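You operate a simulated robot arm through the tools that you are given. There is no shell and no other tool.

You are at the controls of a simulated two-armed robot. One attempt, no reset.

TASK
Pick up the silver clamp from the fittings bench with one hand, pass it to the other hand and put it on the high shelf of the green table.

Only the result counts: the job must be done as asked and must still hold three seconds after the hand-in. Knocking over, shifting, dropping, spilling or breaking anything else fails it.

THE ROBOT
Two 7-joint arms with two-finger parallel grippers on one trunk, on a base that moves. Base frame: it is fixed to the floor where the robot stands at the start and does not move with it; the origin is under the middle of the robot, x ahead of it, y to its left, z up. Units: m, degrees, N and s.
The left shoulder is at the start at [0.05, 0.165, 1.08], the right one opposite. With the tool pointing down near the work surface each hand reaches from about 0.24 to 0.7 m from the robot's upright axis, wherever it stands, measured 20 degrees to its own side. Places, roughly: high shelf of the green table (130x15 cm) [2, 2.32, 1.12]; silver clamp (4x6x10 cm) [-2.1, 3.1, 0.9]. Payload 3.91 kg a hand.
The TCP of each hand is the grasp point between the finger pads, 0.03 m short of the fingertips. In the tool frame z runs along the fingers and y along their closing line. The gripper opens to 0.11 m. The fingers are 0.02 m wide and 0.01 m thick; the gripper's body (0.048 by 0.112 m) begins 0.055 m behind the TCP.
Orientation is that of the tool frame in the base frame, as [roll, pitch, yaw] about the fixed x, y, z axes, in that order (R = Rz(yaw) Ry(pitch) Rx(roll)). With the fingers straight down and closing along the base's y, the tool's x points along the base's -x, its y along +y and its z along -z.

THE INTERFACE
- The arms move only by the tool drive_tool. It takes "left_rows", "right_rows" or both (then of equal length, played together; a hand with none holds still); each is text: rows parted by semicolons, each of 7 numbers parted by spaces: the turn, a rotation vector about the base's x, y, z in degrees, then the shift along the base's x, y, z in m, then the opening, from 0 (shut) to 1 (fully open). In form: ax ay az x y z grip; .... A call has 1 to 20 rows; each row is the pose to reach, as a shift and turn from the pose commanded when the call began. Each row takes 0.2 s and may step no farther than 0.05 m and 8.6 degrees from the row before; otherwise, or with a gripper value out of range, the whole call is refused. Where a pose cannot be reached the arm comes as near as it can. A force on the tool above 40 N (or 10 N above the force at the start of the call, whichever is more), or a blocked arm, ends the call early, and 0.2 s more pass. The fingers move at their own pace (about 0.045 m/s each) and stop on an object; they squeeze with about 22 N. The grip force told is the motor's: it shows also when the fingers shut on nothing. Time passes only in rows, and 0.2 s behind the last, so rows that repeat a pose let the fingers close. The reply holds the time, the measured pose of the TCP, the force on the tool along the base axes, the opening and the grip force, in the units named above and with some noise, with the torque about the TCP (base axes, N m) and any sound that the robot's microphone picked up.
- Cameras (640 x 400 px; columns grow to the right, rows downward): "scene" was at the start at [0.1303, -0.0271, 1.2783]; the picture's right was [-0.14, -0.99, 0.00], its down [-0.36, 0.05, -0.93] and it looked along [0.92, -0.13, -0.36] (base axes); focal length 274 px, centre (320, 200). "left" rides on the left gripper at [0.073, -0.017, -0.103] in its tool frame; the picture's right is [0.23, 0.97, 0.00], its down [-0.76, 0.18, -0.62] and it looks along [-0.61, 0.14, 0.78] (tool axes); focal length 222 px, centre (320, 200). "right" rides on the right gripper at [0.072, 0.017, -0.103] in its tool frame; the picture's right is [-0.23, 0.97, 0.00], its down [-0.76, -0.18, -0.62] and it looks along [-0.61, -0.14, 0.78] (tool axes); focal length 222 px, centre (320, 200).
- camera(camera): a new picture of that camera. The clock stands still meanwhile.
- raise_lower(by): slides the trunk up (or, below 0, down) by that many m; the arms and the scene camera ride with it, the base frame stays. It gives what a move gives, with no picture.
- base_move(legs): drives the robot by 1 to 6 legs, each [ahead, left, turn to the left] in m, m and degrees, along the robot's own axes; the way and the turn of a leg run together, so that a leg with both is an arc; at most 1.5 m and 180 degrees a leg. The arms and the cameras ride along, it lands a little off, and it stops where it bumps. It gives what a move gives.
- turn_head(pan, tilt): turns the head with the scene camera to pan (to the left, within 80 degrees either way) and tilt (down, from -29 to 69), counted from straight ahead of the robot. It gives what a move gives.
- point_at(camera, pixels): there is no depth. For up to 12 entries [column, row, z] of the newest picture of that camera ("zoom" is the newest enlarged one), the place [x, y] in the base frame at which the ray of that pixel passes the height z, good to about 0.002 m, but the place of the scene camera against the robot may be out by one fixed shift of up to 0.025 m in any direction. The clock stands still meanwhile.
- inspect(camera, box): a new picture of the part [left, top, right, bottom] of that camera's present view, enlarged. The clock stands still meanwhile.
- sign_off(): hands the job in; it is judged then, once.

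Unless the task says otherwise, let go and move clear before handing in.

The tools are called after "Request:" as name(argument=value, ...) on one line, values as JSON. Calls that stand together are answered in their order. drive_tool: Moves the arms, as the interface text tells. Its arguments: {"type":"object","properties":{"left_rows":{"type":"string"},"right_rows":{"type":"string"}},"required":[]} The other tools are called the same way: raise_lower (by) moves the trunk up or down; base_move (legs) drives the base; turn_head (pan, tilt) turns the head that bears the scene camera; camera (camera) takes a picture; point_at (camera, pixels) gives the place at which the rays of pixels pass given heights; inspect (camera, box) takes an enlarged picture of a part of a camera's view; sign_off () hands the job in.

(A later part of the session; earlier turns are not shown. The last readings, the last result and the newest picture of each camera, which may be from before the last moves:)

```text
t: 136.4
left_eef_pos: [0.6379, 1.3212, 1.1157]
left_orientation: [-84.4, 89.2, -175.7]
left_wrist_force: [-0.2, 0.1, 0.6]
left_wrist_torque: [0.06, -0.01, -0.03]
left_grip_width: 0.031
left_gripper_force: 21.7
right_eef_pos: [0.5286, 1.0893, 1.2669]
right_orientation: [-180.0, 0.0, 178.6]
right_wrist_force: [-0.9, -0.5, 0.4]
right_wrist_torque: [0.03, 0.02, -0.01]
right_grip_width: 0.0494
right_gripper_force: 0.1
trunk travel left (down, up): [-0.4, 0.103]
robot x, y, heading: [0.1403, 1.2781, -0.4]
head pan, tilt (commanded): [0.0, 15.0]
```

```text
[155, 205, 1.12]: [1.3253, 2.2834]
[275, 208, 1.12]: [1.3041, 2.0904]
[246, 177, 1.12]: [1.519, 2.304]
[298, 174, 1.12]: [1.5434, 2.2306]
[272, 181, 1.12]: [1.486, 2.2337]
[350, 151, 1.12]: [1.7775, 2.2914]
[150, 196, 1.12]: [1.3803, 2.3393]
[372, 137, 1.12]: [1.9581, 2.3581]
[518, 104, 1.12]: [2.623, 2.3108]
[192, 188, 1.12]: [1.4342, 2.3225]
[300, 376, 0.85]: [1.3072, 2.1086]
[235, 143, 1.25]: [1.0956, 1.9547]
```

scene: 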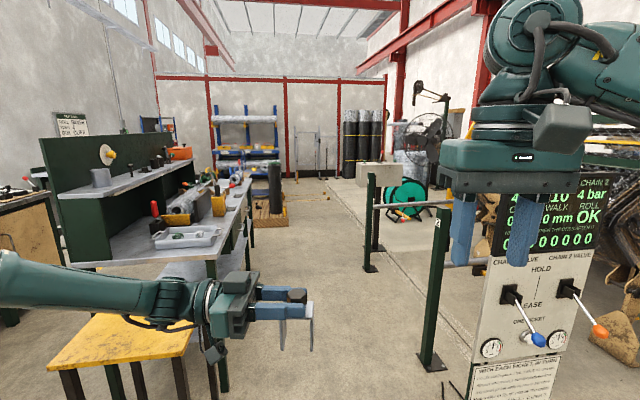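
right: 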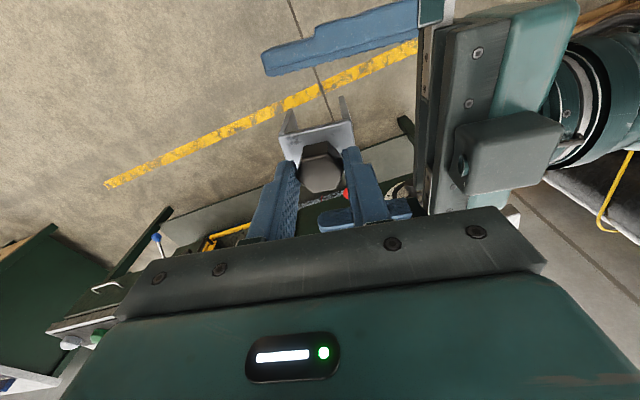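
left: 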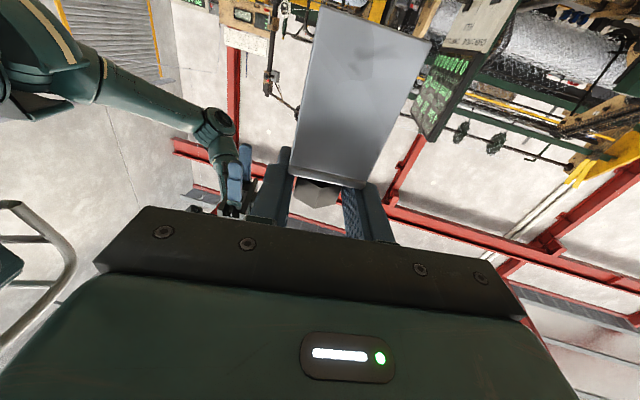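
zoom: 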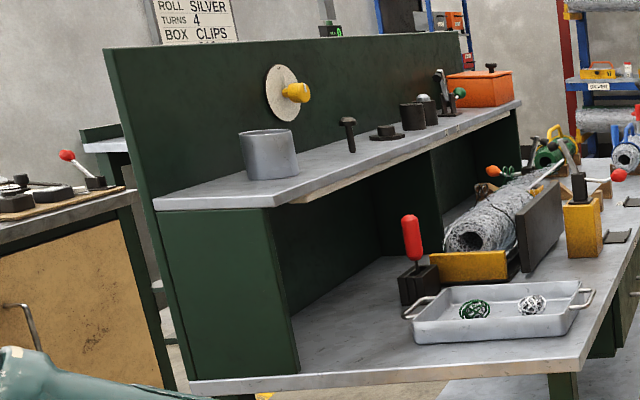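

The rays show the green table is turned about 9.5° (its shelf front edge runs from about (1.30, 2.09) to (2.62, 2.31)), and the yellow stand blocks the end, so I'll place from the front at the free left end of the shelf. First I'll raise the trunk 0.1 m and turn the left hand, with the clamp, to point straight ahead.

Request:
raise_lower(by=0.1)

Request:
drive_tool(left_rows="0 0 6 0.005 0.01 0 0; 0 0 12 0.01 0.02 0 0; 0 0 18 0.016 0.03 0 0; 0 0 24 0.022 0.04 0 0; 0 0 30 0.028 0.05 0 0; 0 0 36 0.035 0.06 0 0; 0 0 42 0.042 0.07 0 0; 0 0 48 0.05 0.08 0 0; 0 0 54 0.057 0.09 0 0; 0 0 60 0.065 0.1 0 0; 0 0 66 0.072 0.105 0 0; 0 0 72 0.08 0.11 0 0; 0 0 78 0.087 0.115 0 0; 0 0 84 0.094 0.12 0 0; 0 0 90 0.1 0.12 0 0; 0 0 90 0.1 0.12 0 0")

Request:
camera(camera="scene")

Request:
camera(camera="left")

```text
t: 137.8
left_eef_pos: [0.6384, 1.3201, 1.2141]
left_orientation: [-85.3, 89.1, -176.6]
left_wrist_force: [-0.7, 0.7, -2.3]
left_wrist_torque: [0.04, -0.02, -0.02]
left_grip_width: 0.0308
left_gripper_force: 22.1
right_eef_pos: [0.5284, 1.0885, 1.3669]
right_orientation: [-180.0, 0.0, 178.4]
right_wrist_force: [-0.1, -0.7, 0.5]
right_wrist_torque: [0.04, 0.0, 0.0]
right_grip_width: 0.0497
right_gripper_force: 0.1
trunk travel left (down, up): [-0.5, 0.003]
robot x, y, heading: [0.1344, 1.2722, -0.3]
head pan, tilt (commanded): [0.0, 15.0]
```

```text
t: 141.2
left_eef_pos: [0.776, 1.6583, 1.2327]
left_orientation: [-95.2, 86.2, -101.0]
left_wrist_force: [0.0, 0.6, -2.6]
left_wrist_torque: [0.02, 0.03, 0.0]
left_grip_width: 0.031
left_gripper_force: 22.0
left hand out of reach, approached as far as the arm can: row 7, 8, 9, 10, 11, 12, 13, 14, 15, 16
right_eef_pos: [0.5285, 1.0893, 1.3672]
right_orientation: [180.0, 0.0, 178.5]
right_wrist_force: [-0.7, -0.1, -0.8]
right_wrist_torque: [0.04, -0.02, 0.0]
right_grip_width: 0.0494
right_gripper_force: 0.0
trunk travel left (down, up): [-0.5, 0.003]
robot x, y, heading: [0.139, 1.2763, -0.4]
head pan, tilt (commanded): [0.0, 15.0]
```

```text
taken
```

scene: 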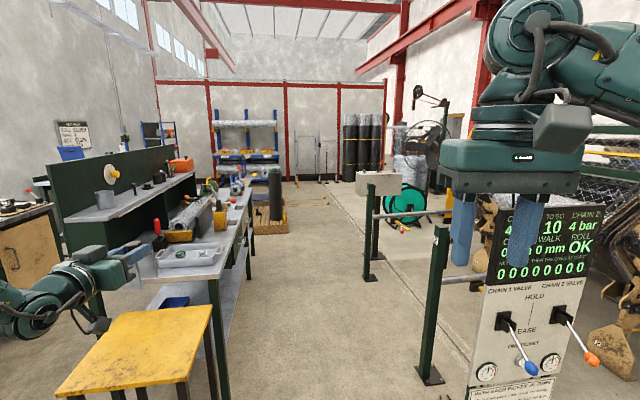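

```text
taken
```

left: 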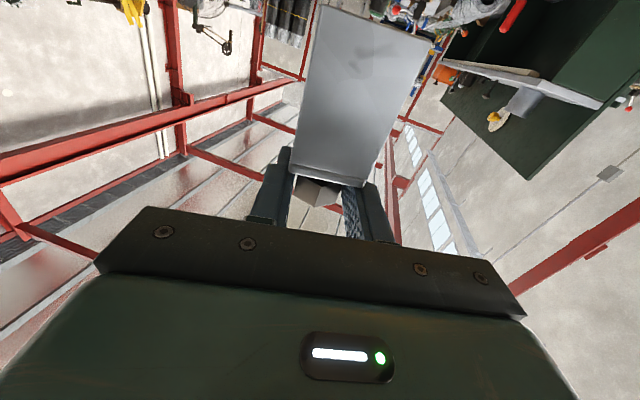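

The left arm refused the spot I asked for and settled at 0.64 ahead, 0.38 left, pointing nearly straight ahead but rolled about 4°; the clamp is still held (22 N, 0.031 m). I'll test in this free space whether it can stretch to 0.82 m ahead, level and straight, as the front placement needs.

Request:
drive_tool(left_rows="1 0 1.5 0.02 0 0 0; 2 0 3 0.05 -0.01 0 0; 3 0 4.5 0.08 -0.02 0 0; 3.8 0 5.8 0.11 -0.03 0 0; 3.8 0 5.8 0.14 -0.04 0 0; 3.8 0 5.8 0.17 -0.05 0 0; 3.8 0 5.8 0.184 -0.06 0 0")

Request:
camera(camera="scene")

```text
t: 142.8
left_eef_pos: [0.9082, 1.6876, 1.2573]
left_orientation: [-166.2, 89.4, -166.9]
left_wrist_force: [0.4, -1.1, -0.8]
left_wrist_torque: [0.0, 0.01, 0.0]
left_grip_width: 0.031
left_gripper_force: 22.4
left hand out of reach, approached as far as the arm can: row 1, 2, 3, 4, 5, 6, 7
right_eef_pos: [0.5281, 1.0899, 1.3665]
right_orientation: [-180.0, 0.0, 178.5]
right_wrist_force: [0.0, 0.8, 0.1]
right_wrist_torque: [-0.01, 0.03, 0.02]
right_grip_width: 0.0496
right_gripper_force: 0.1
trunk travel left (down, up): [-0.5, 0.003]
robot x, y, heading: [0.138, 1.2711, -0.4]
head pan, tilt (commanded): [0.0, 15.0]
```

```text
taken
```

scene: 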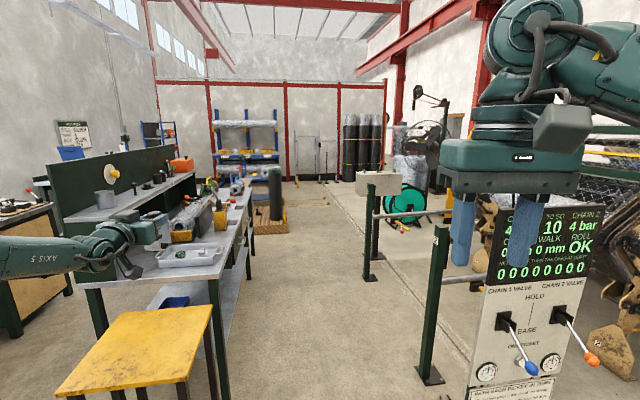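

Pointing exactly ahead and level, the arm sits at 0.77 m ahead and 0.42 m left, its limit in this posture. I'll test a pose pointing 30° inward at about 0.78 ahead and 0.20 left, which would suit the front approach better.

Request:
drive_tool(left_rows="0 0 -4.3 0 -0.03 0 0; 0 0 -8.6 0 -0.06 0 0; 0 0 -12.9 0 -0.09 0 0; 0 0 -17.2 0 -0.12 0 0; 0 0 -21.5 0.004 -0.15 0 0; 0 0 -25.8 0.008 -0.185 0 0; 0 0 -30 0.013 -0.222 0 0; 0 0 -30 0.013 -0.222 0 0")

Request:
camera(camera="scene")

```text
t: 144.6
left_eef_pos: [0.8778, 1.4818, 1.2724]
left_orientation: [178.1, 89.5, 148.0]
left_wrist_force: [0.4, 0.3, -1.9]
left_wrist_torque: [0.0, 0.02, 0.03]
left_grip_width: 0.031
left_gripper_force: 22.0
left hand out of reach, approached as far as the arm can: row 3, 4, 5, 6, 7, 8
right_eef_pos: [0.528, 1.0898, 1.3669]
right_orientation: [180.0, 0.0, 178.4]
right_wrist_force: [1.1, 0.8, 0.9]
right_wrist_torque: [0.01, -0.01, 0.0]
right_grip_width: 0.0497
right_gripper_force: 0.1
trunk travel left (down, up): [-0.5, 0.003]
robot x, y, heading: [0.1397, 1.2755, -0.3]
head pan, tilt (commanded): [0.0, 15.0]
```

```text
taken
```

scene: 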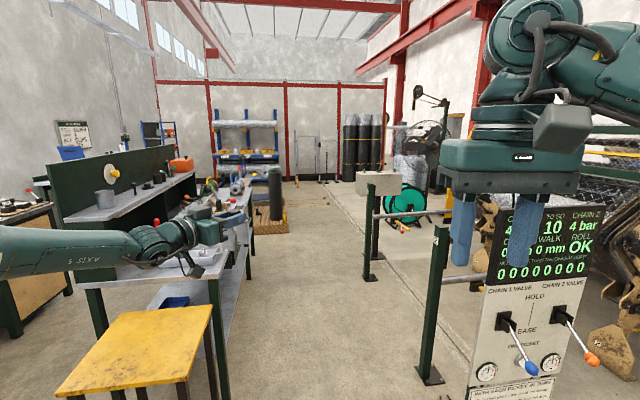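

That pose came out level at 0.74 ahead, 0.21 left. I'll try pushing it further ahead and a little lower to find the true limit.

Request:
drive_tool(left_rows="0 0 0 0.02 0 -0.01 0; 0 0 0 0.04 0 -0.02 0; 0 0 0 0.06 0 -0.03 0; 0 0 0 0.08 0 -0.03 0; 0 0 0 0.08 0 -0.03 0")

Request:
raise_lower(by=-0.08)

Request:
drive_tool(left_rows="0 0 0 0.02 0 0.02 0; 0 0 0 0.04 0 0.04 0; 0 0 0 0.06 0 0.05 0; 0 0 0 0.08 0 0.05 0; 0 0 0 0.08 0 0.05 0")

```text
t: 145.8
left_eef_pos: [0.8807, 1.4979, 1.2672]
left_orientation: [177.6, 89.4, 147.6]
left_wrist_force: [-0.1, 0.1, -1.0]
left_wrist_torque: [0.03, 0.03, -0.02]
left_grip_width: 0.031
left_gripper_force: 21.8
left hand out of reach, approached as far as the arm can: row 1, 2, 3, 4, 5
right_eef_pos: [0.5288, 1.0903, 1.3675]
right_orientation: [180.0, 0.0, 178.4]
right_wrist_force: [-0.5, -0.1, 0.0]
right_wrist_torque: [-0.03, 0.0, -0.04]
right_grip_width: 0.0495
right_gripper_force: 0.1
trunk travel left (down, up): [-0.5, 0.003]
robot x, y, heading: [0.1391, 1.272, -0.6]
head pan, tilt (commanded): [0.0, 15.0]
```

```text
t: 146.9
left_eef_pos: [0.8805, 1.4978, 1.1883]
left_orientation: [176.5, 89.4, 146.4]
left_wrist_force: [-0.1, 0.0, -2.1]
left_wrist_torque: [0.0, 0.05, 0.0]
left_grip_width: 0.0307
left_gripper_force: 21.8
right_eef_pos: [0.5276, 1.091, 1.2867]
right_orientation: [180.0, 0.0, 178.5]
right_wrist_force: [-1.5, 0.8, 0.1]
right_wrist_torque: [-0.03, -0.01, 0.02]
right_grip_width: 0.0496
right_gripper_force: 0.1
trunk travel left (down, up): [-0.42, 0.083]
robot x, y, heading: [0.1377, 1.2744, -0.4]
head pan, tilt (commanded): [0.0, 15.0]
```

```text
t: 148.1
left_eef_pos: [0.8971, 1.5074, 1.2446]
left_orientation: [176.6, 89.3, 146.5]
left_wrist_force: [1.2, 0.6, -1.8]
left_wrist_torque: [0.02, 0.08, 0.0]
left_grip_width: 0.0309
left_gripper_force: 22.4
left hand out of reach, approached as far as the arm can: row 1, 2, 3, 4, 5
right_eef_pos: [0.5282, 1.09, 1.287]
right_orientation: [180.0, 0.0, 178.5]
right_wrist_force: [-0.1, 0.2, 0.2]
right_wrist_torque: [0.0, 0.02, -0.01]
right_grip_width: 0.0494
right_gripper_force: 0.1
trunk travel left (down, up): [-0.42, 0.083]
robot x, y, heading: [0.1431, 1.2725, -0.1]
head pan, tilt (commanded): [0.0, 15.0]
```

Lowering the trunk gained about 1.5 cm of reach (0.757 ahead at z 1.245). I'll lower it another 0.1 m and test again, keeping the clamp at the same height.

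Request:
raise_lower(by=-0.1)

Request:
drive_tool(left_rows="0 0 0 0.01 0 0.02 0; 0 0 0 0.02 0 0.04 0; 0 0 0 0.03 0 0.06 0; 0 0 0 0.04 0 0.08 0; 0 0 0 0.06 0 0.1 0; 0 0 0 0.08 0 0.1 0; 0 0 0 0.08 0 0.1 0")

Request:
camera(camera="scene")

```text
t: 149.4
left_eef_pos: [0.8972, 1.5072, 1.1444]
left_orientation: [176.2, 89.4, 146.1]
left_wrist_force: [0.5, 0.8, -1.2]
left_wrist_torque: [0.01, 0.06, 0.02]
left_grip_width: 0.0312
left_gripper_force: 21.7
right_eef_pos: [0.5276, 1.0892, 1.1874]
right_orientation: [180.0, 0.1, 178.4]
right_wrist_force: [-0.2, 1.2, -0.4]
right_wrist_torque: [-0.03, -0.02, 0.03]
right_grip_width: 0.0495
right_gripper_force: 0.1
trunk travel left (down, up): [-0.32, 0.183]
robot x, y, heading: [0.1365, 1.2754, -0.5]
head pan, tilt (commanded): [0.0, 15.0]
```

```text
t: 151.1
left_eef_pos: [0.9003, 1.5167, 1.2202]
left_orientation: [176.9, 89.5, 146.9]
left_wrist_force: [-0.2, -0.8, -1.6]
left_wrist_torque: [0.05, -0.01, -0.02]
left_grip_width: 0.0312
left_gripper_force: 21.6
left hand out of reach, approached as far as the arm can: row 1, 2, 3, 4, 5, 6, 7
right_eef_pos: [0.5277, 1.0905, 1.1874]
right_orientation: [-180.0, 0.1, 178.5]
right_wrist_force: [0.3, -0.1, -0.3]
right_wrist_torque: [-0.01, 0.0, 0.0]
right_grip_width: 0.0493
right_gripper_force: 0.1
trunk travel left (down, up): [-0.32, 0.183]
robot x, y, heading: [0.1385, 1.2746, -0.7]
head pan, tilt (commanded): [0.0, 15.0]
```

```text
taken
```

scene: 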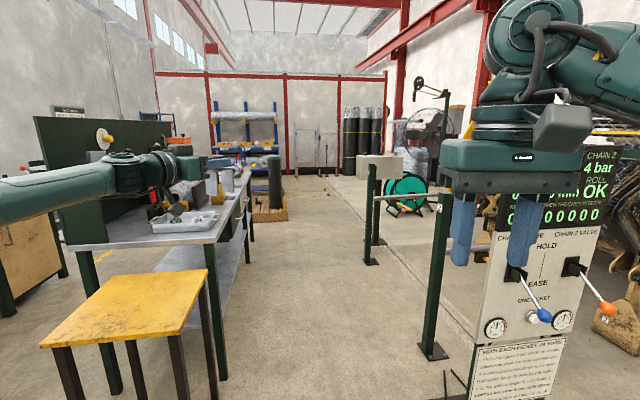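

Pointing inward the radial reach is only about 0.79 m, but the earlier straight-ahead pose at (0.77, 0.42) reaches 0.87 m from the axis, so I'll use that one with the robot turned so the hand comes in diagonally. I'll raise the trunk 0.08 m and return to that pose.

Request:
raise_lower(by=0.08)

Request:
drive_tool(left_rows="0 0 4 -0.002 0.022 -0.005 0; 0 0 8 -0.004 0.045 -0.01 0; 0 0 12 -0.006 0.067 -0.015 0; 0 0 16 -0.008 0.09 -0.02 0; 0 0 20 -0.01 0.112 -0.025 0; 0 0 24 -0.012 0.135 -0.03 0; 0 0 28 -0.014 0.158 -0.035 0; 0 0 30 -0.016 0.18 -0.04 0; 0 0 30 -0.016 0.18 -0.04 0")

Request:
camera(camera="scene")

Request:
camera(camera="left")

```text
t: 152.2
left_eef_pos: [0.9003, 1.516, 1.2985]
left_orientation: [177.6, 89.4, 147.4]
left_wrist_force: [0.9, -0.8, -2.2]
left_wrist_torque: [0.0, 0.08, 0.02]
left_grip_width: 0.0311
left_gripper_force: 22.2
right_eef_pos: [0.5289, 1.0885, 1.2667]
right_orientation: [180.0, -0.1, 178.5]
right_wrist_force: [0.3, 0.3, 0.1]
right_wrist_torque: [-0.01, 0.01, -0.02]
right_grip_width: 0.0494
right_gripper_force: 0.0
trunk travel left (down, up): [-0.4, 0.103]
robot x, y, heading: [0.1375, 1.2732, -0.5]
head pan, tilt (commanded): [0.0, 15.0]
```

```text
t: 154.2
left_eef_pos: [0.885, 1.6974, 1.2611]
left_orientation: [176.1, 89.5, 176.0]
left_wrist_force: [-0.5, 0.0, -2.4]
left_wrist_torque: [-0.02, 0.03, -0.01]
left_grip_width: 0.0309
left_gripper_force: 22.4
right_eef_pos: [0.529, 1.0903, 1.2682]
right_orientation: [179.9, 0.0, 178.5]
right_wrist_force: [-0.3, -0.1, 0.5]
right_wrist_torque: [0.0, -0.02, 0.01]
right_grip_width: 0.0494
right_gripper_force: 0.0
trunk travel left (down, up): [-0.4, 0.103]
robot x, y, heading: [0.1384, 1.2721, -0.4]
head pan, tilt (commanded): [0.0, 15.0]
```

```text
taken
```

scene: 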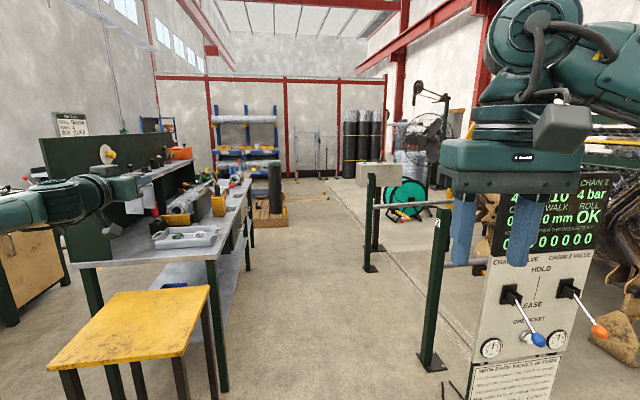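

```text
taken
```

left: 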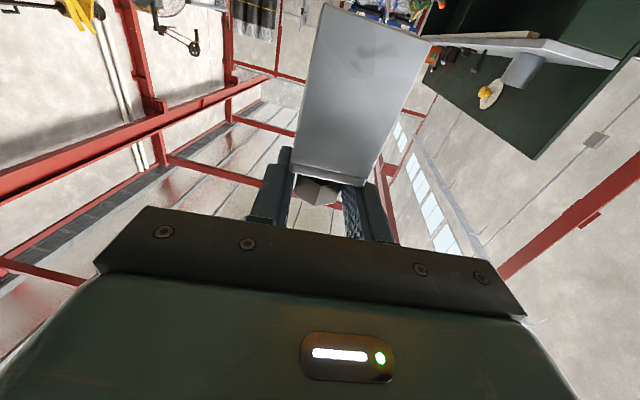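

The arm reached this pose exactly: 0.744 ahead, 0.43 left, level, pointing straight ahead, clamp at 22 N. Before driving to the front of the shelf I'll measure the narrow passage between the yellow stand and the control stand.

Request:
point_at(camera="scene", pixels=[[432, 372, 0], [369, 270, 0], [476, 345, 0.8], [486, 205, 1.3], [48, 366, 0.76], [208, 287, 0.76], [183, 357, 0.76], [104, 290, 0.76], [222, 390, 0], [205, 262, 0.85], [250, 208, 0.85]])

Request:
turn_head(pan=0, tilt=45)

Request:
camera(camera="scene")

```text
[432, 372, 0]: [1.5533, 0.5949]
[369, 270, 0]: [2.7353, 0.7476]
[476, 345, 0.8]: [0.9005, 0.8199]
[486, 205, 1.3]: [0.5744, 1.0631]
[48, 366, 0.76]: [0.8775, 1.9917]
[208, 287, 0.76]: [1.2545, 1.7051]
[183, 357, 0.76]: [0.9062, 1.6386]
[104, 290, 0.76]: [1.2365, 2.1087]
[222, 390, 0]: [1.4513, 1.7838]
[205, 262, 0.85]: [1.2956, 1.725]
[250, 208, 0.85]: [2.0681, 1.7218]
```

```text
t: 155.2
left_eef_pos: [0.8842, 1.6974, 1.2608]
left_orientation: [176.2, 89.4, 176.3]
left_wrist_force: [-0.3, 0.7, -2.5]
left_wrist_torque: [0.05, 0.03, 0.0]
left_grip_width: 0.0314
left_gripper_force: 21.8
right_eef_pos: [0.5298, 1.0905, 1.2669]
right_orientation: [180.0, 0.0, 178.5]
right_wrist_force: [-0.6, -0.4, -0.1]
right_wrist_torque: [0.0, -0.01, 0.0]
right_grip_width: 0.0496
right_gripper_force: 0.0
trunk travel left (down, up): [-0.4, 0.103]
robot x, y, heading: [0.1376, 1.2757, -0.4]
head pan, tilt (commanded): [0.0, 45.0]
```

```text
taken
```

scene: 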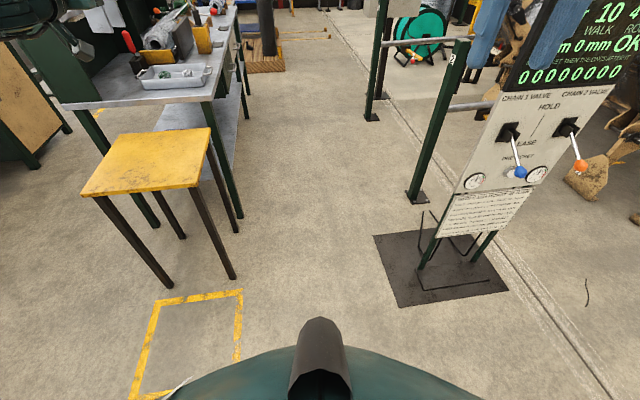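

This view shows the passage: stand legs at (170,285) and (235,277), the mat's corners at (375,236) and (400,307), the panel's legs at (420,268). I'll take their floor places.

Request:
point_at(camera="scene", pixels=[[172, 286, 0], [235, 278, 0], [400, 307, 0], [375, 236, 0], [420, 268, 0], [415, 200, 0], [238, 216, 0], [183, 237, 0], [458, 190, 0.8], [520, 172, 0.85], [204, 100, 0.85], [212, 102, 0.85]])

```text
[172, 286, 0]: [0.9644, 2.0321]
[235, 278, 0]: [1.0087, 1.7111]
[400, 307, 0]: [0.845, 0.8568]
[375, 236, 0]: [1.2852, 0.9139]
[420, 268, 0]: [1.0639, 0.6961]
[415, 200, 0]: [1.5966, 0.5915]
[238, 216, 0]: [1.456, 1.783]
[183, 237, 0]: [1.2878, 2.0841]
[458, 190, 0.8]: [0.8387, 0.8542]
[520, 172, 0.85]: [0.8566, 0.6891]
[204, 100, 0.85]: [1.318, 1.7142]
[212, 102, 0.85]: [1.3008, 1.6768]
```

The passage is about 0.78 m wide at panel height and 1 m at the floor, enough for the base at y ≈ 1.23. I'll turn 69.8° left here first, well away from everything.

Request:
base_move(legs=[[0, 0, 69.8]])

Request:
turn_head(pan=-60, tilt=35)

Request:
camera(camera="scene")

Request:
camera(camera="left")

```text
t: 158.6
left_eef_pos: [0.0034, 2.1222, 1.2597]
left_orientation: [177.1, 89.4, -113.5]
left_wrist_force: [0.7, -0.3, -1.1]
left_wrist_torque: [-0.06, 0.02, 0.02]
left_grip_width: 0.031
left_gripper_force: 22.1
right_eef_pos: [0.4467, 1.5738, 1.2674]
right_orientation: [-180.0, 0.0, -112.1]
right_wrist_force: [-1.4, -0.5, 0.3]
right_wrist_torque: [0.03, -0.01, 0.02]
right_grip_width: 0.0494
right_gripper_force: 0.0
trunk travel left (down, up): [-0.4, 0.103]
robot x, y, heading: [0.1371, 1.2736, 69.3]
head pan, tilt (commanded): [0.0, 45.0]
```

```text
t: 159.9
left_eef_pos: [0.0027, 2.1226, 1.2612]
left_orientation: [176.1, 89.4, -114.5]
left_wrist_force: [0.9, 0.2, -1.8]
left_wrist_torque: [-0.04, 0.03, 0.0]
left_grip_width: 0.0308
left_gripper_force: 21.7
right_eef_pos: [0.4455, 1.575, 1.2665]
right_orientation: [180.0, 0.1, -112.1]
right_wrist_force: [-0.1, 0.3, -0.2]
right_wrist_torque: [0.02, -0.02, 0.0]
right_grip_width: 0.0494
right_gripper_force: 0.1
trunk travel left (down, up): [-0.4, 0.103]
robot x, y, heading: [0.1388, 1.2714, 68.7]
head pan, tilt (commanded): [-60.0, 35.0]
```

```text
taken
```

scene: 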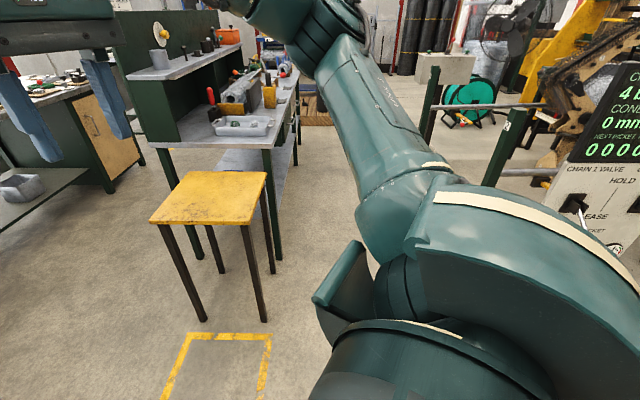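

```text
taken
```

left: 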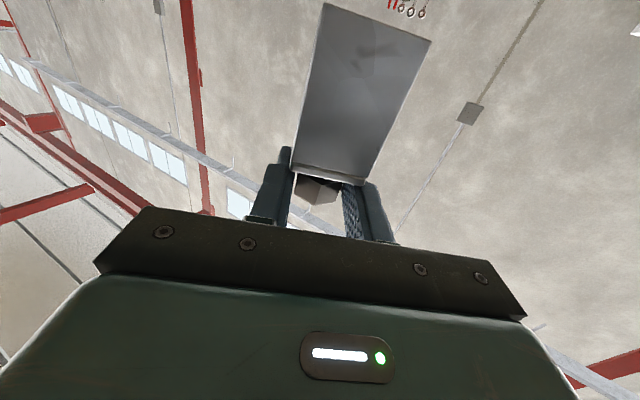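

Heading is 69° and all is clear. I'll translate toward +x in two halves, checking in between.

Request:
base_move(legs=[[0.217, -0.679, 0]])

Request:
camera(camera="scene")

Request:
turn_head(pan=-10, tilt=25)

Request:
camera(camera="scene")

```text
t: 166.1
left_eef_pos: [0.6986, 2.0859, 1.2615]
left_orientation: [175.8, 89.4, -115.2]
left_wrist_force: [0.3, -0.3, -1.0]
left_wrist_torque: [0.0, 0.0, 0.02]
left_grip_width: 0.0309
left_gripper_force: 21.8
right_eef_pos: [1.1423, 1.5384, 1.2665]
right_orientation: [-180.0, 0.0, -112.3]
right_wrist_force: [0.1, 0.0, 0.8]
right_wrist_torque: [0.01, 0.01, 0.0]
right_grip_width: 0.0495
right_gripper_force: 0.1
trunk travel left (down, up): [-0.4, 0.103]
robot x, y, heading: [0.8335, 1.2363, 68.8]
head pan, tilt (commanded): [-60.0, 35.0]
```

```text
taken
```

scene: 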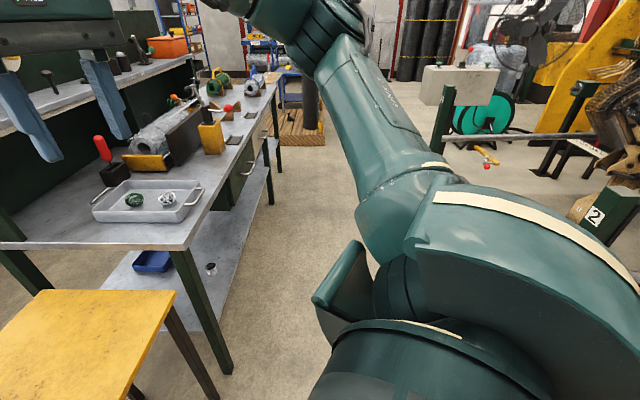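

```text
t: 167.3
left_eef_pos: [0.6987, 2.087, 1.2618]
left_orientation: [176.1, 89.4, -114.8]
left_wrist_force: [0.2, 1.3, -2.3]
left_wrist_torque: [-0.05, 0.01, -0.01]
left_grip_width: 0.0311
left_gripper_force: 21.6
right_eef_pos: [1.1423, 1.5376, 1.2674]
right_orientation: [180.0, 0.1, -112.4]
right_wrist_force: [0.0, 0.5, -0.8]
right_wrist_torque: [-0.01, -0.02, 0.0]
right_grip_width: 0.0495
right_gripper_force: 0.0
trunk travel left (down, up): [-0.4, 0.103]
robot x, y, heading: [0.8324, 1.239, 68.9]
head pan, tilt (commanded): [-10.0, 25.0]
```

```text
taken
```

scene: 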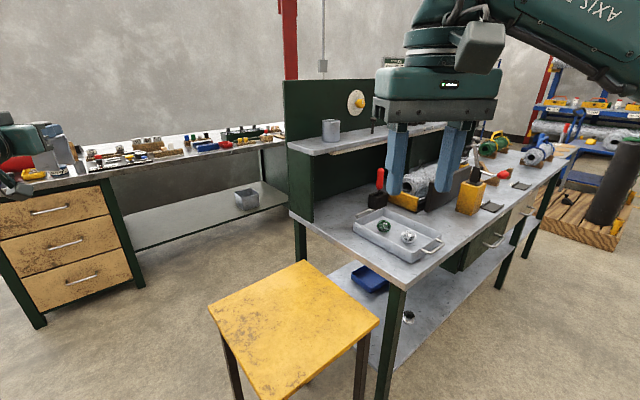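

Halfway there with nothing touched. I'll enlarge the shelf's left end to get its corners more precisely from this side.

Request:
inspect(camera="scene", box=[275, 75, 400, 230])

Request:
point_at(camera="scene", pixels=[[288, 143, 1.12], [312, 155, 1.12], [388, 143, 1.12], [315, 222, 0.85], [415, 289, 0.85], [290, 212, 0.85]])

```text
2.58 times, centred on (338, 152) of scene
```

zoom: 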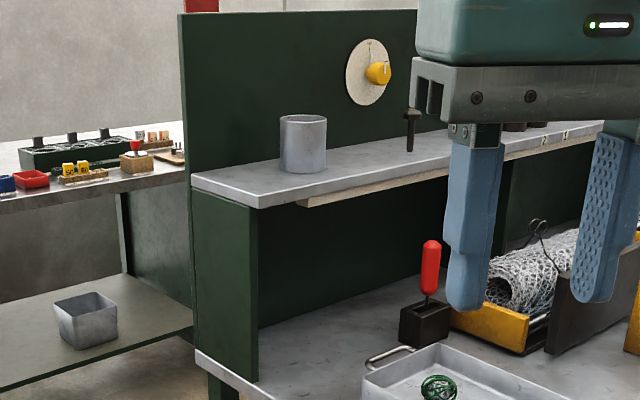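

```text
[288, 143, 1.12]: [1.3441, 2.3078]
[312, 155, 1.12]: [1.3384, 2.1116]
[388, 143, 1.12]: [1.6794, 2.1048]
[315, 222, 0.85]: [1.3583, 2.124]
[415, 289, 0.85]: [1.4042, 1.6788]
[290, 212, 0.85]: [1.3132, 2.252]
```

The shelf's left end is now clear: top corners at zoom (192,175) back and (262,195) front, the cup's base at (280-327, 168). I'll convert these.

Request:
point_at(camera="zoom", pixels=[[192, 174, 1.12], [262, 195, 1.12], [604, 122, 1.12], [450, 155, 1.12], [281, 166, 1.12], [327, 166, 1.12], [304, 173, 1.12], [410, 150, 1.12], [258, 380, 0.85], [196, 352, 0.85], [193, 186, 1.1], [240, 155, 1.12]])

Request:
inspect(camera="scene", box=[275, 110, 400, 170])

```text
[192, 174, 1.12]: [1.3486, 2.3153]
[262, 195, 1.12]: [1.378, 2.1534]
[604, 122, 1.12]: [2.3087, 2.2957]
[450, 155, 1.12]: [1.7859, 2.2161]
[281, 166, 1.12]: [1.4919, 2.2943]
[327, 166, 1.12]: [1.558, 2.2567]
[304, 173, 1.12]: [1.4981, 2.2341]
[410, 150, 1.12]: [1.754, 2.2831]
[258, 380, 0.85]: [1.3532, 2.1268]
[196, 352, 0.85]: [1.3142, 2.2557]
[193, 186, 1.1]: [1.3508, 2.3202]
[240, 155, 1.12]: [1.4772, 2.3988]
```

```text
5.12 times, centred on (338, 140) of scene
```

zoom: 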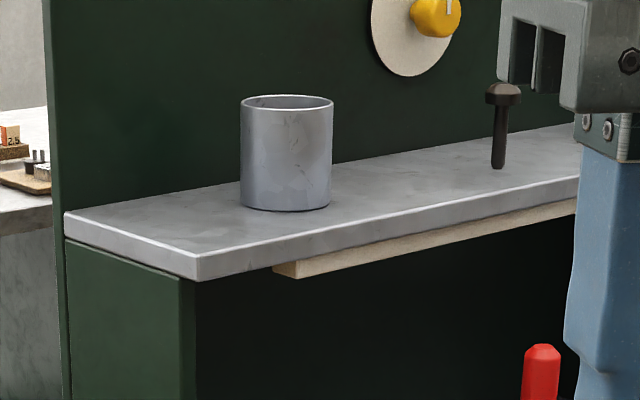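

The corners give a shelf front-left at about (1.366, 2.156) after the known camera shift, table yaw about 9°, and the cup centred near (1.514, 2.273). I'll aim for a spot 6 cm from the left end and 5-6 cm behind the front edge, about (1.416, 2.22), and move to a staging place 12 cm short of it.

Request:
base_move(legs=[[0.274, -0.677, 0]])

Request:
turn_head(pan=25, tilt=25)

Request:
camera(camera="scene")

Request:
camera(camera="left")

```text
t: 173.7
left_eef_pos: [1.4201, 2.1009, 1.2597]
left_orientation: [175.7, 89.4, -114.7]
left_wrist_force: [0.1, 0.3, -2.8]
left_wrist_torque: [-0.02, 0.02, 0.0]
left_grip_width: 0.0311
left_gripper_force: 22.1
right_eef_pos: [1.8659, 1.5564, 1.2668]
right_orientation: [-179.9, 0.0, -111.8]
right_wrist_force: [0.3, -1.4, 0.5]
right_wrist_torque: [0.0, -0.02, 0.01]
right_grip_width: 0.0496
right_gripper_force: 0.1
trunk travel left (down, up): [-0.4, 0.103]
robot x, y, heading: [1.5573, 1.2493, 69.3]
head pan, tilt (commanded): [-10.0, 25.0]
```

```text
t: 174.7
left_eef_pos: [1.4201, 2.1006, 1.2612]
left_orientation: [175.9, 89.5, -114.5]
left_wrist_force: [0.0, -0.3, -2.4]
left_wrist_torque: [-0.05, 0.03, -0.03]
left_grip_width: 0.0312
left_gripper_force: 21.9
right_eef_pos: [1.8653, 1.556, 1.2675]
right_orientation: [179.9, 0.0, -111.9]
right_wrist_force: [0.3, 0.3, -0.5]
right_wrist_torque: [0.04, -0.02, 0.0]
right_grip_width: 0.0495
right_gripper_force: 0.0
trunk travel left (down, up): [-0.4, 0.103]
robot x, y, heading: [1.56, 1.2519, 69.1]
head pan, tilt (commanded): [25.0, 25.0]
```

```text
taken
```

scene: 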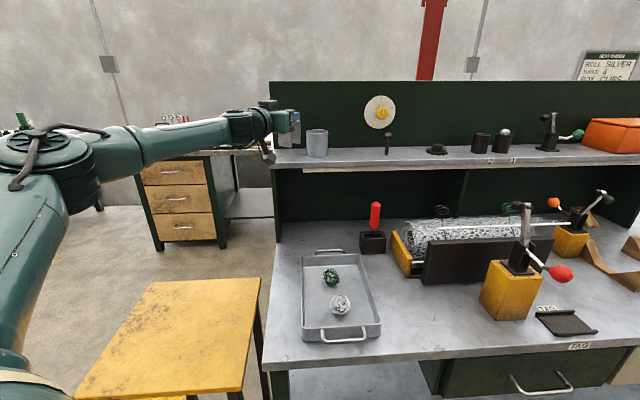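

```text
taken
```

left: 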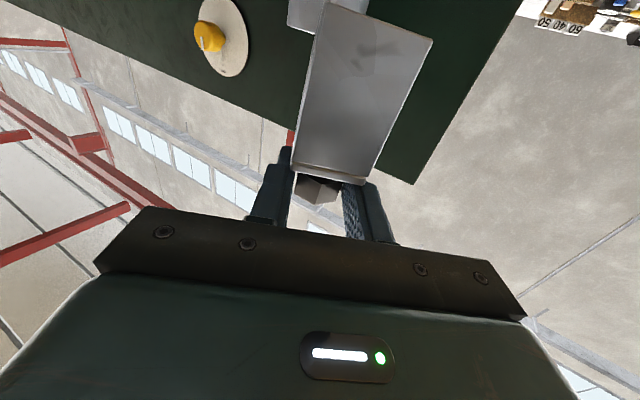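

I'm at the staging place: the left hand with the clamp is just in front of the shelf's left end at (285,125), the cup at (317,143). I'll enlarge it.

Request:
inspect(camera="scene", box=[215, 80, 355, 190])

Request:
point_at(camera="zoom", pixels=[[320, 200, 1.12]])

```text
3.64 times, centred on (285, 135) of scene
```

zoom: 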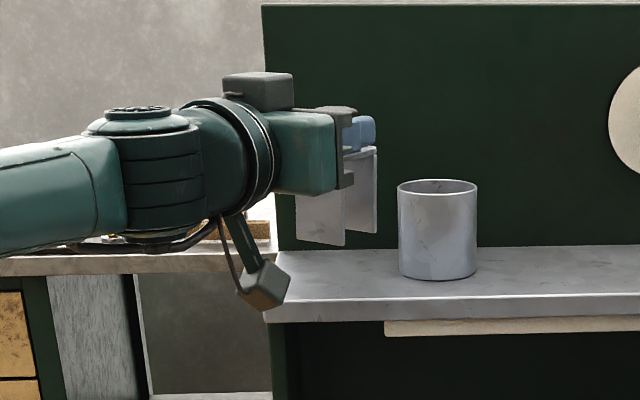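

```text
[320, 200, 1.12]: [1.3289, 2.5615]
```

The clamp hangs level, its bottom (zoom row 243) above the shelf surface, and the hand's lower camera box (262,285) is in front of the shelf edge. I'll drive in 9.5 cm ahead and 4.6 cm left to bring the clamp over the target spot.

Request:
base_move(legs=[[0.0955, 0.046, 0]])

Request:
inspect(camera="scene", box=[200, 60, 360, 200])

Request:
camera(camera="left")

```text
t: 175.9
left_eef_pos: [1.4102, 2.2096, 1.2606]
left_orientation: [178.4, 89.5, -111.9]
left_wrist_force: [0.2, 0.4, -3.3]
left_wrist_torque: [-0.02, 0.02, 0.0]
left_grip_width: 0.0312
left_gripper_force: 21.4
right_eef_pos: [1.8571, 1.6643, 1.2674]
right_orientation: [-179.8, -0.1, -111.7]
right_wrist_force: [0.2, -0.3, 0.5]
right_wrist_torque: [0.0, 0.02, -0.01]
right_grip_width: 0.0494
right_gripper_force: 0.0
trunk travel left (down, up): [-0.4, 0.103]
robot x, y, heading: [1.5524, 1.3599, 69.4]
head pan, tilt (commanded): [25.0, 25.0]
```

```text
2.86 times, centred on (280, 130) of scene
```

zoom: 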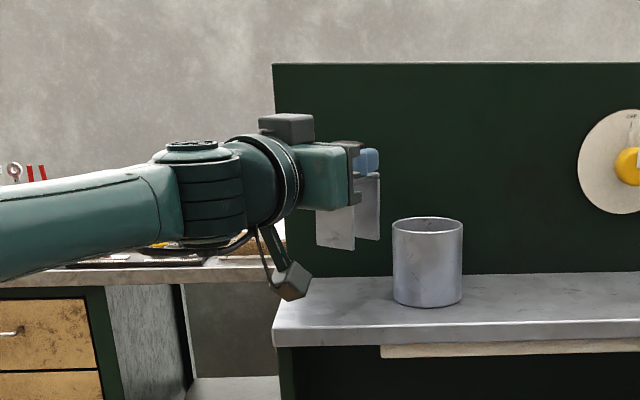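

```text
taken
```

left: 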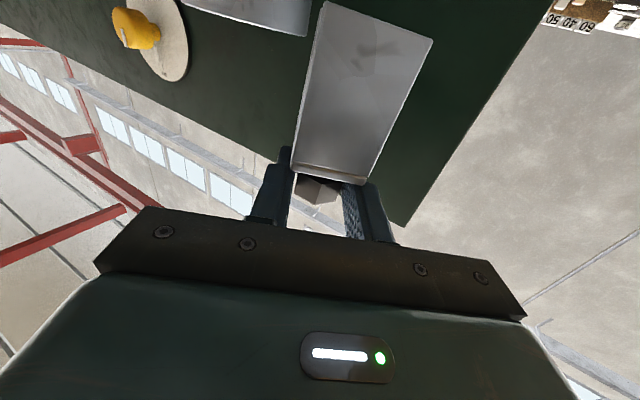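

The base stopped where wanted, TCP at (1.410, 2.210, 1.261). I'll verify, with the same camera, where the clamp's bottom corners sit over the shelf relative to the shelf's corners.

Request:
inspect(camera="scene", box=[255, 90, 345, 190])

```text
4.00 times, centred on (300, 140) of scene
```

zoom: 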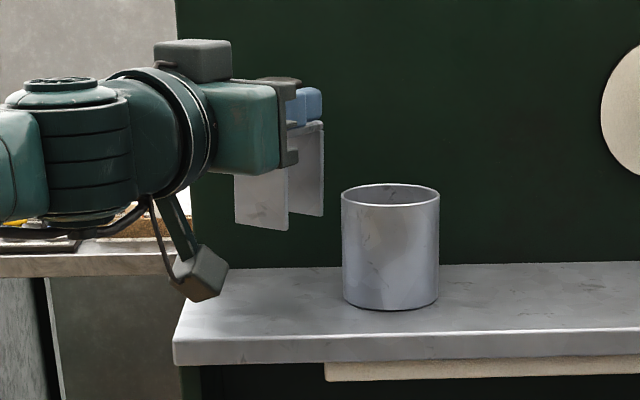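

Request:
point_at(camera="zoom", pixels=[[235, 222, 1.1746], [288, 231, 1.1746], [323, 217, 1.1746], [173, 340, 1.12], [638, 329, 1.12], [198, 268, 1.12], [345, 302, 1.12], [437, 302, 1.12], [390, 309, 1.12], [188, 300, 1.14], [228, 268, 1.17]])

```text
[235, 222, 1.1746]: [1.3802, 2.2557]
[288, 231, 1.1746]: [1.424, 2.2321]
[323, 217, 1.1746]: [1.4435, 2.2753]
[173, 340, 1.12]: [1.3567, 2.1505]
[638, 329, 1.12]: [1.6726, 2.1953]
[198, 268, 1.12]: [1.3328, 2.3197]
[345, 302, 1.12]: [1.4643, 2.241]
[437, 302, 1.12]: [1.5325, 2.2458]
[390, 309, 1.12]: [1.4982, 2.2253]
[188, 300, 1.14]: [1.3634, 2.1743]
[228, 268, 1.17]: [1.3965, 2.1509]
```

The clamp's seen position disagrees by about 4 cm in depth with the arm's reading, which at this flat angle means only 1 cm in height. I'll calibrate on the visible left fingertip (zoom 321,106), whose place I know from the arm.

Request:
point_at(camera="zoom", pixels=[[321, 106, 1.2606], [321, 94, 1.2706], [318, 124, 1.2506], [288, 231, 1.185], [323, 217, 1.185], [235, 222, 1.185], [305, 122, 1.2444], [288, 130, 1.2444]])

Request:
inspect(camera="left", box=[180, 0, 460, 240])

```text
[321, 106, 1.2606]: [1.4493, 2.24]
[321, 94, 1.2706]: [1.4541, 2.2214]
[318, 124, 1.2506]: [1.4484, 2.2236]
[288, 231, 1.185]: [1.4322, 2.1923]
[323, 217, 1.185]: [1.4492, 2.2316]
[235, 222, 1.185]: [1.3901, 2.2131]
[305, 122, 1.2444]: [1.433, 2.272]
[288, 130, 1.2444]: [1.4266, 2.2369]
```

```text
1.67 times, centred on (320, 120) of left
```

zoom: 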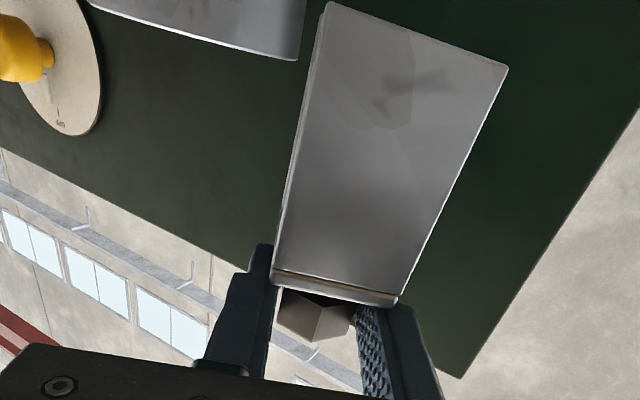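

With the fingertip check, the camera is consistent apart from its 1 cm sideways shift: the clamp is centred near (1.413, 2.224), about 7.5 cm from the left end and 6 cm from the front edge, its bottom roughly 5-6 cm above the shelf. I'll shift 1.3 cm away from the cup and then lower the trunk by 3.5 cm.

Request:
drive_tool(left_rows="0 0 0 -0.007 -0.001 0 0; 0 0 0 -0.013 -0.002 0 0; 0 0 0 -0.013 -0.002 0 0")

Request:
raise_lower(by=-0.035)

Request:
inspect(camera="scene", box=[255, 90, 345, 190])

```text
t: 176.7
left_eef_pos: [1.3982, 2.2051, 1.2607]
left_orientation: [174.4, 89.4, -115.9]
left_wrist_force: [0.9, -0.4, -2.0]
left_wrist_torque: [0.0, 0.0, 0.02]
left_grip_width: 0.031
left_gripper_force: 22.0
right_eef_pos: [1.8581, 1.6624, 1.2673]
right_orientation: [-180.0, 0.0, -111.9]
right_wrist_force: [0.3, -0.4, 0.5]
right_wrist_torque: [-0.03, -0.02, -0.02]
right_grip_width: 0.0496
right_gripper_force: 0.0
trunk travel left (down, up): [-0.4, 0.103]
robot x, y, heading: [1.5469, 1.3572, 69.2]
head pan, tilt (commanded): [25.0, 25.0]
```

```text
t: 177.4
left_eef_pos: [1.3991, 2.2042, 1.2252]
left_orientation: [176.4, 89.4, -114.0]
left_wrist_force: [0.7, 0.1, -2.8]
left_wrist_torque: [-0.06, 0.01, -0.02]
left_grip_width: 0.0308
left_gripper_force: 21.6
right_eef_pos: [1.8564, 1.6623, 1.2319]
right_orientation: [180.0, -0.1, -111.7]
right_wrist_force: [0.7, -0.1, -0.1]
right_wrist_torque: [0.02, 0.01, -0.04]
right_grip_width: 0.0495
right_gripper_force: 0.0
trunk travel left (down, up): [-0.365, 0.138]
robot x, y, heading: [1.5509, 1.3594, 69.2]
head pan, tilt (commanded): [25.0, 25.0]
```

```text
4.00 times, centred on (300, 140) of scene
```

zoom: 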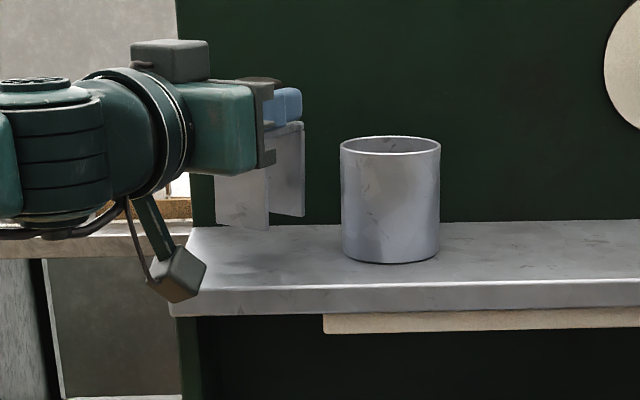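

The clamp is now a couple of centimetres above the shelf, and the hand's lower box is about 5 cm in front of the shelf's edge. I'll go down in small steps with the arm, reading the force.

Request:
drive_tool(left_rows="0 0 0 0 0 -0.004 0; 0 0 0 0 0 -0.008 0; 0 0 0 0 0 -0.01 0; 0 0 0 0 0 -0.01 0")

Request:
inspect(camera="scene", box=[255, 110, 325, 180])

```text
t: 178.4
left_eef_pos: [1.3989, 2.2044, 1.2179]
left_orientation: [177.2, 89.0, -113.2]
left_wrist_force: [0.6, 0.5, -2.1]
left_wrist_torque: [-0.06, 0.03, 0.04]
left_grip_width: 0.031
left_gripper_force: 21.9
right_eef_pos: [1.857, 1.6629, 1.2322]
right_orientation: [-179.9, 0.0, -111.8]
right_wrist_force: [-0.2, -0.5, 0.1]
right_wrist_torque: [-0.06, 0.02, 0.0]
right_grip_width: 0.0498
right_gripper_force: 0.0
trunk travel left (down, up): [-0.365, 0.138]
robot x, y, heading: [1.5519, 1.3625, 69.1]
head pan, tilt (commanded): [25.0, 25.0]
```

```text
5.71 times, centred on (290, 145) of scene
```

zoom: 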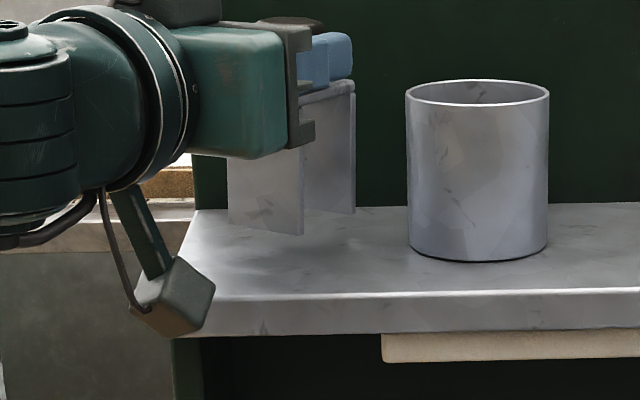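

No contact yet (force still just the weight, z 1.218). I'll use the trunk for the rest, which moves the hand straight down, 8 mm at a time.

Request:
raise_lower(by=-0.008)

Request:
inspect(camera="scene", box=[255, 110, 325, 180])

```text
t: 179.0
left_eef_pos: [1.3983, 2.2056, 1.209]
left_orientation: [177.7, 89.0, -112.8]
left_wrist_force: [0.0, 0.4, -2.1]
left_wrist_torque: [-0.02, 0.01, -0.01]
left_grip_width: 0.0309
left_gripper_force: 21.3
right_eef_pos: [1.8567, 1.6619, 1.2254]
right_orientation: [180.0, 0.0, -111.9]
right_wrist_force: [0.2, -0.6, 0.2]
right_wrist_torque: [0.01, 0.0, -0.04]
right_grip_width: 0.0495
right_gripper_force: 0.1
trunk travel left (down, up): [-0.357, 0.146]
robot x, y, heading: [1.5476, 1.3612, 68.9]
head pan, tilt (commanded): [25.0, 25.0]
```

```text
5.71 times, centred on (290, 145) of scene
```

zoom: 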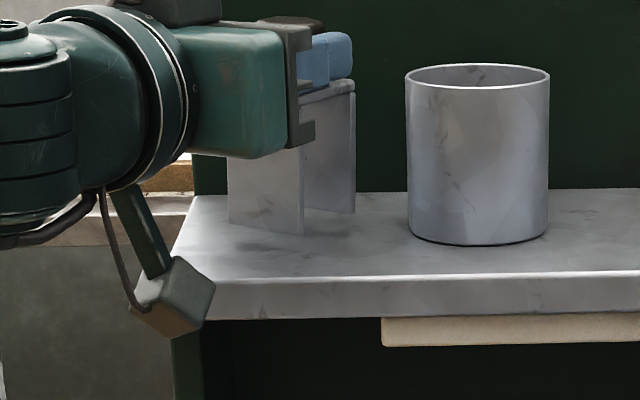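

Still free at z 1.209, with the clamp's shadow closing in just below its feet (zoom row 245). Another 7 mm.

Request:
raise_lower(by=-0.007)

Request:
inspect(camera="scene", box=[255, 110, 325, 180])

```text
t: 179.6
left_eef_pos: [1.3991, 2.2056, 1.2025]
left_orientation: [177.6, 89.1, -112.9]
left_wrist_force: [-0.1, 0.3, -2.3]
left_wrist_torque: [-0.04, 0.01, 0.01]
left_grip_width: 0.0309
left_gripper_force: 21.6
right_eef_pos: [1.8588, 1.6622, 1.2182]
right_orientation: [180.0, 0.1, -111.8]
right_wrist_force: [0.2, -0.1, 0.4]
right_wrist_torque: [-0.01, -0.02, 0.01]
right_grip_width: 0.0496
right_gripper_force: 0.0
trunk travel left (down, up): [-0.35, 0.153]
robot x, y, heading: [1.5466, 1.3574, 69.4]
head pan, tilt (commanded): [25.0, 25.0]
```

```text
5.71 times, centred on (290, 145) of scene
```

zoom: 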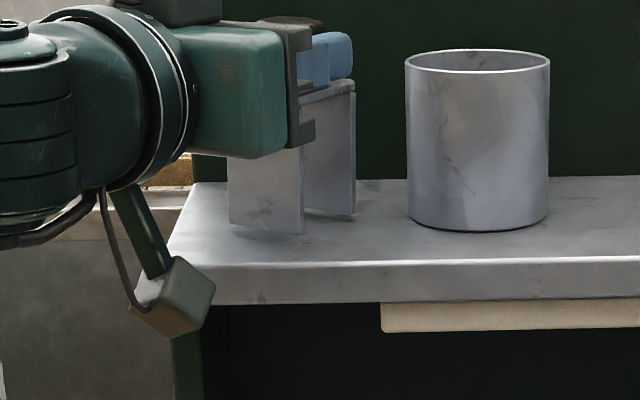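

The feet and their shadow now nearly meet (zoom row 236), with the force still at the weight alone. Another 4 mm.

Request:
raise_lower(by=-0.004)

Request:
inspect(camera="scene", box=[265, 130, 315, 175])

```text
t: 180.1
left_eef_pos: [1.3993, 2.2058, 1.1987]
left_orientation: [178.2, 89.0, -112.3]
left_wrist_force: [0.6, 1.0, 0.2]
left_wrist_torque: [0.11, -0.1, 0.02]
left_grip_width: 0.0314
left_gripper_force: 21.8
right_eef_pos: [1.857, 1.6621, 1.2133]
right_orientation: [-180.0, -0.1, -111.8]
right_wrist_force: [0.0, -0.1, -0.7]
right_wrist_torque: [0.0, 0.02, -0.01]
right_grip_width: 0.0494
right_gripper_force: 0.0
trunk travel left (down, up): [-0.346, 0.157]
robot x, y, heading: [1.5504, 1.3608, 69.4]
head pan, tilt (commanded): [25.0, 25.0]
```

```text
8.89 times, centred on (290, 152) of scene
```

zoom: 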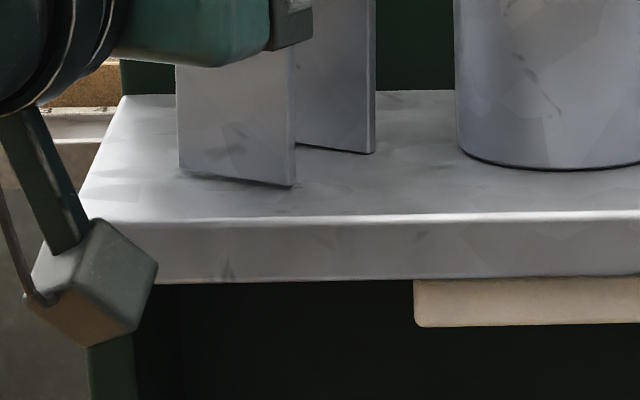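

The wrist now reads +0.2 N instead of -2.3 N, so the clamp has just touched the shelf. I'll settle it 2 mm more to seat both feet.

Request:
raise_lower(by=-0.002)

Request:
inspect(camera="scene", box=[265, 125, 315, 170])

```text
t: 180.6
left_eef_pos: [1.3981, 2.2041, 1.1984]
left_orientation: [178.5, 89.3, -112.0]
left_wrist_force: [-0.2, 3.4, 6.5]
left_wrist_torque: [0.49, -0.29, 0.06]
left_grip_width: 0.0311
left_gripper_force: 22.1
right_eef_pos: [1.8576, 1.6623, 1.2114]
right_orientation: [179.9, -0.1, -111.9]
right_wrist_force: [0.1, -0.1, 0.2]
right_wrist_torque: [0.0, -0.01, 0.01]
right_grip_width: 0.0499
right_gripper_force: 0.0
trunk travel left (down, up): [-0.344, 0.159]
robot x, y, heading: [1.5505, 1.363, 69.3]
head pan, tilt (commanded): [25.0, 25.0]
```

```text
8.89 times, centred on (290, 148) of scene
```

zoom: 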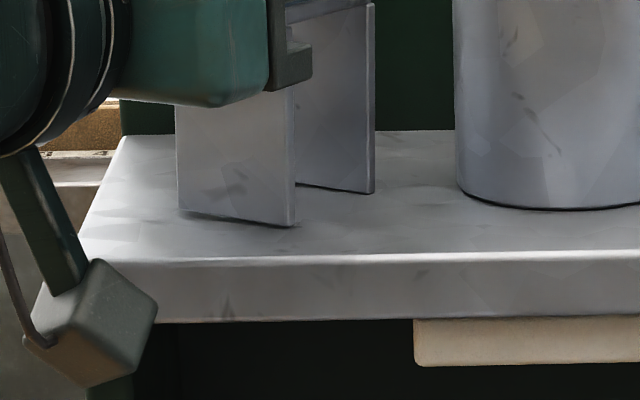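

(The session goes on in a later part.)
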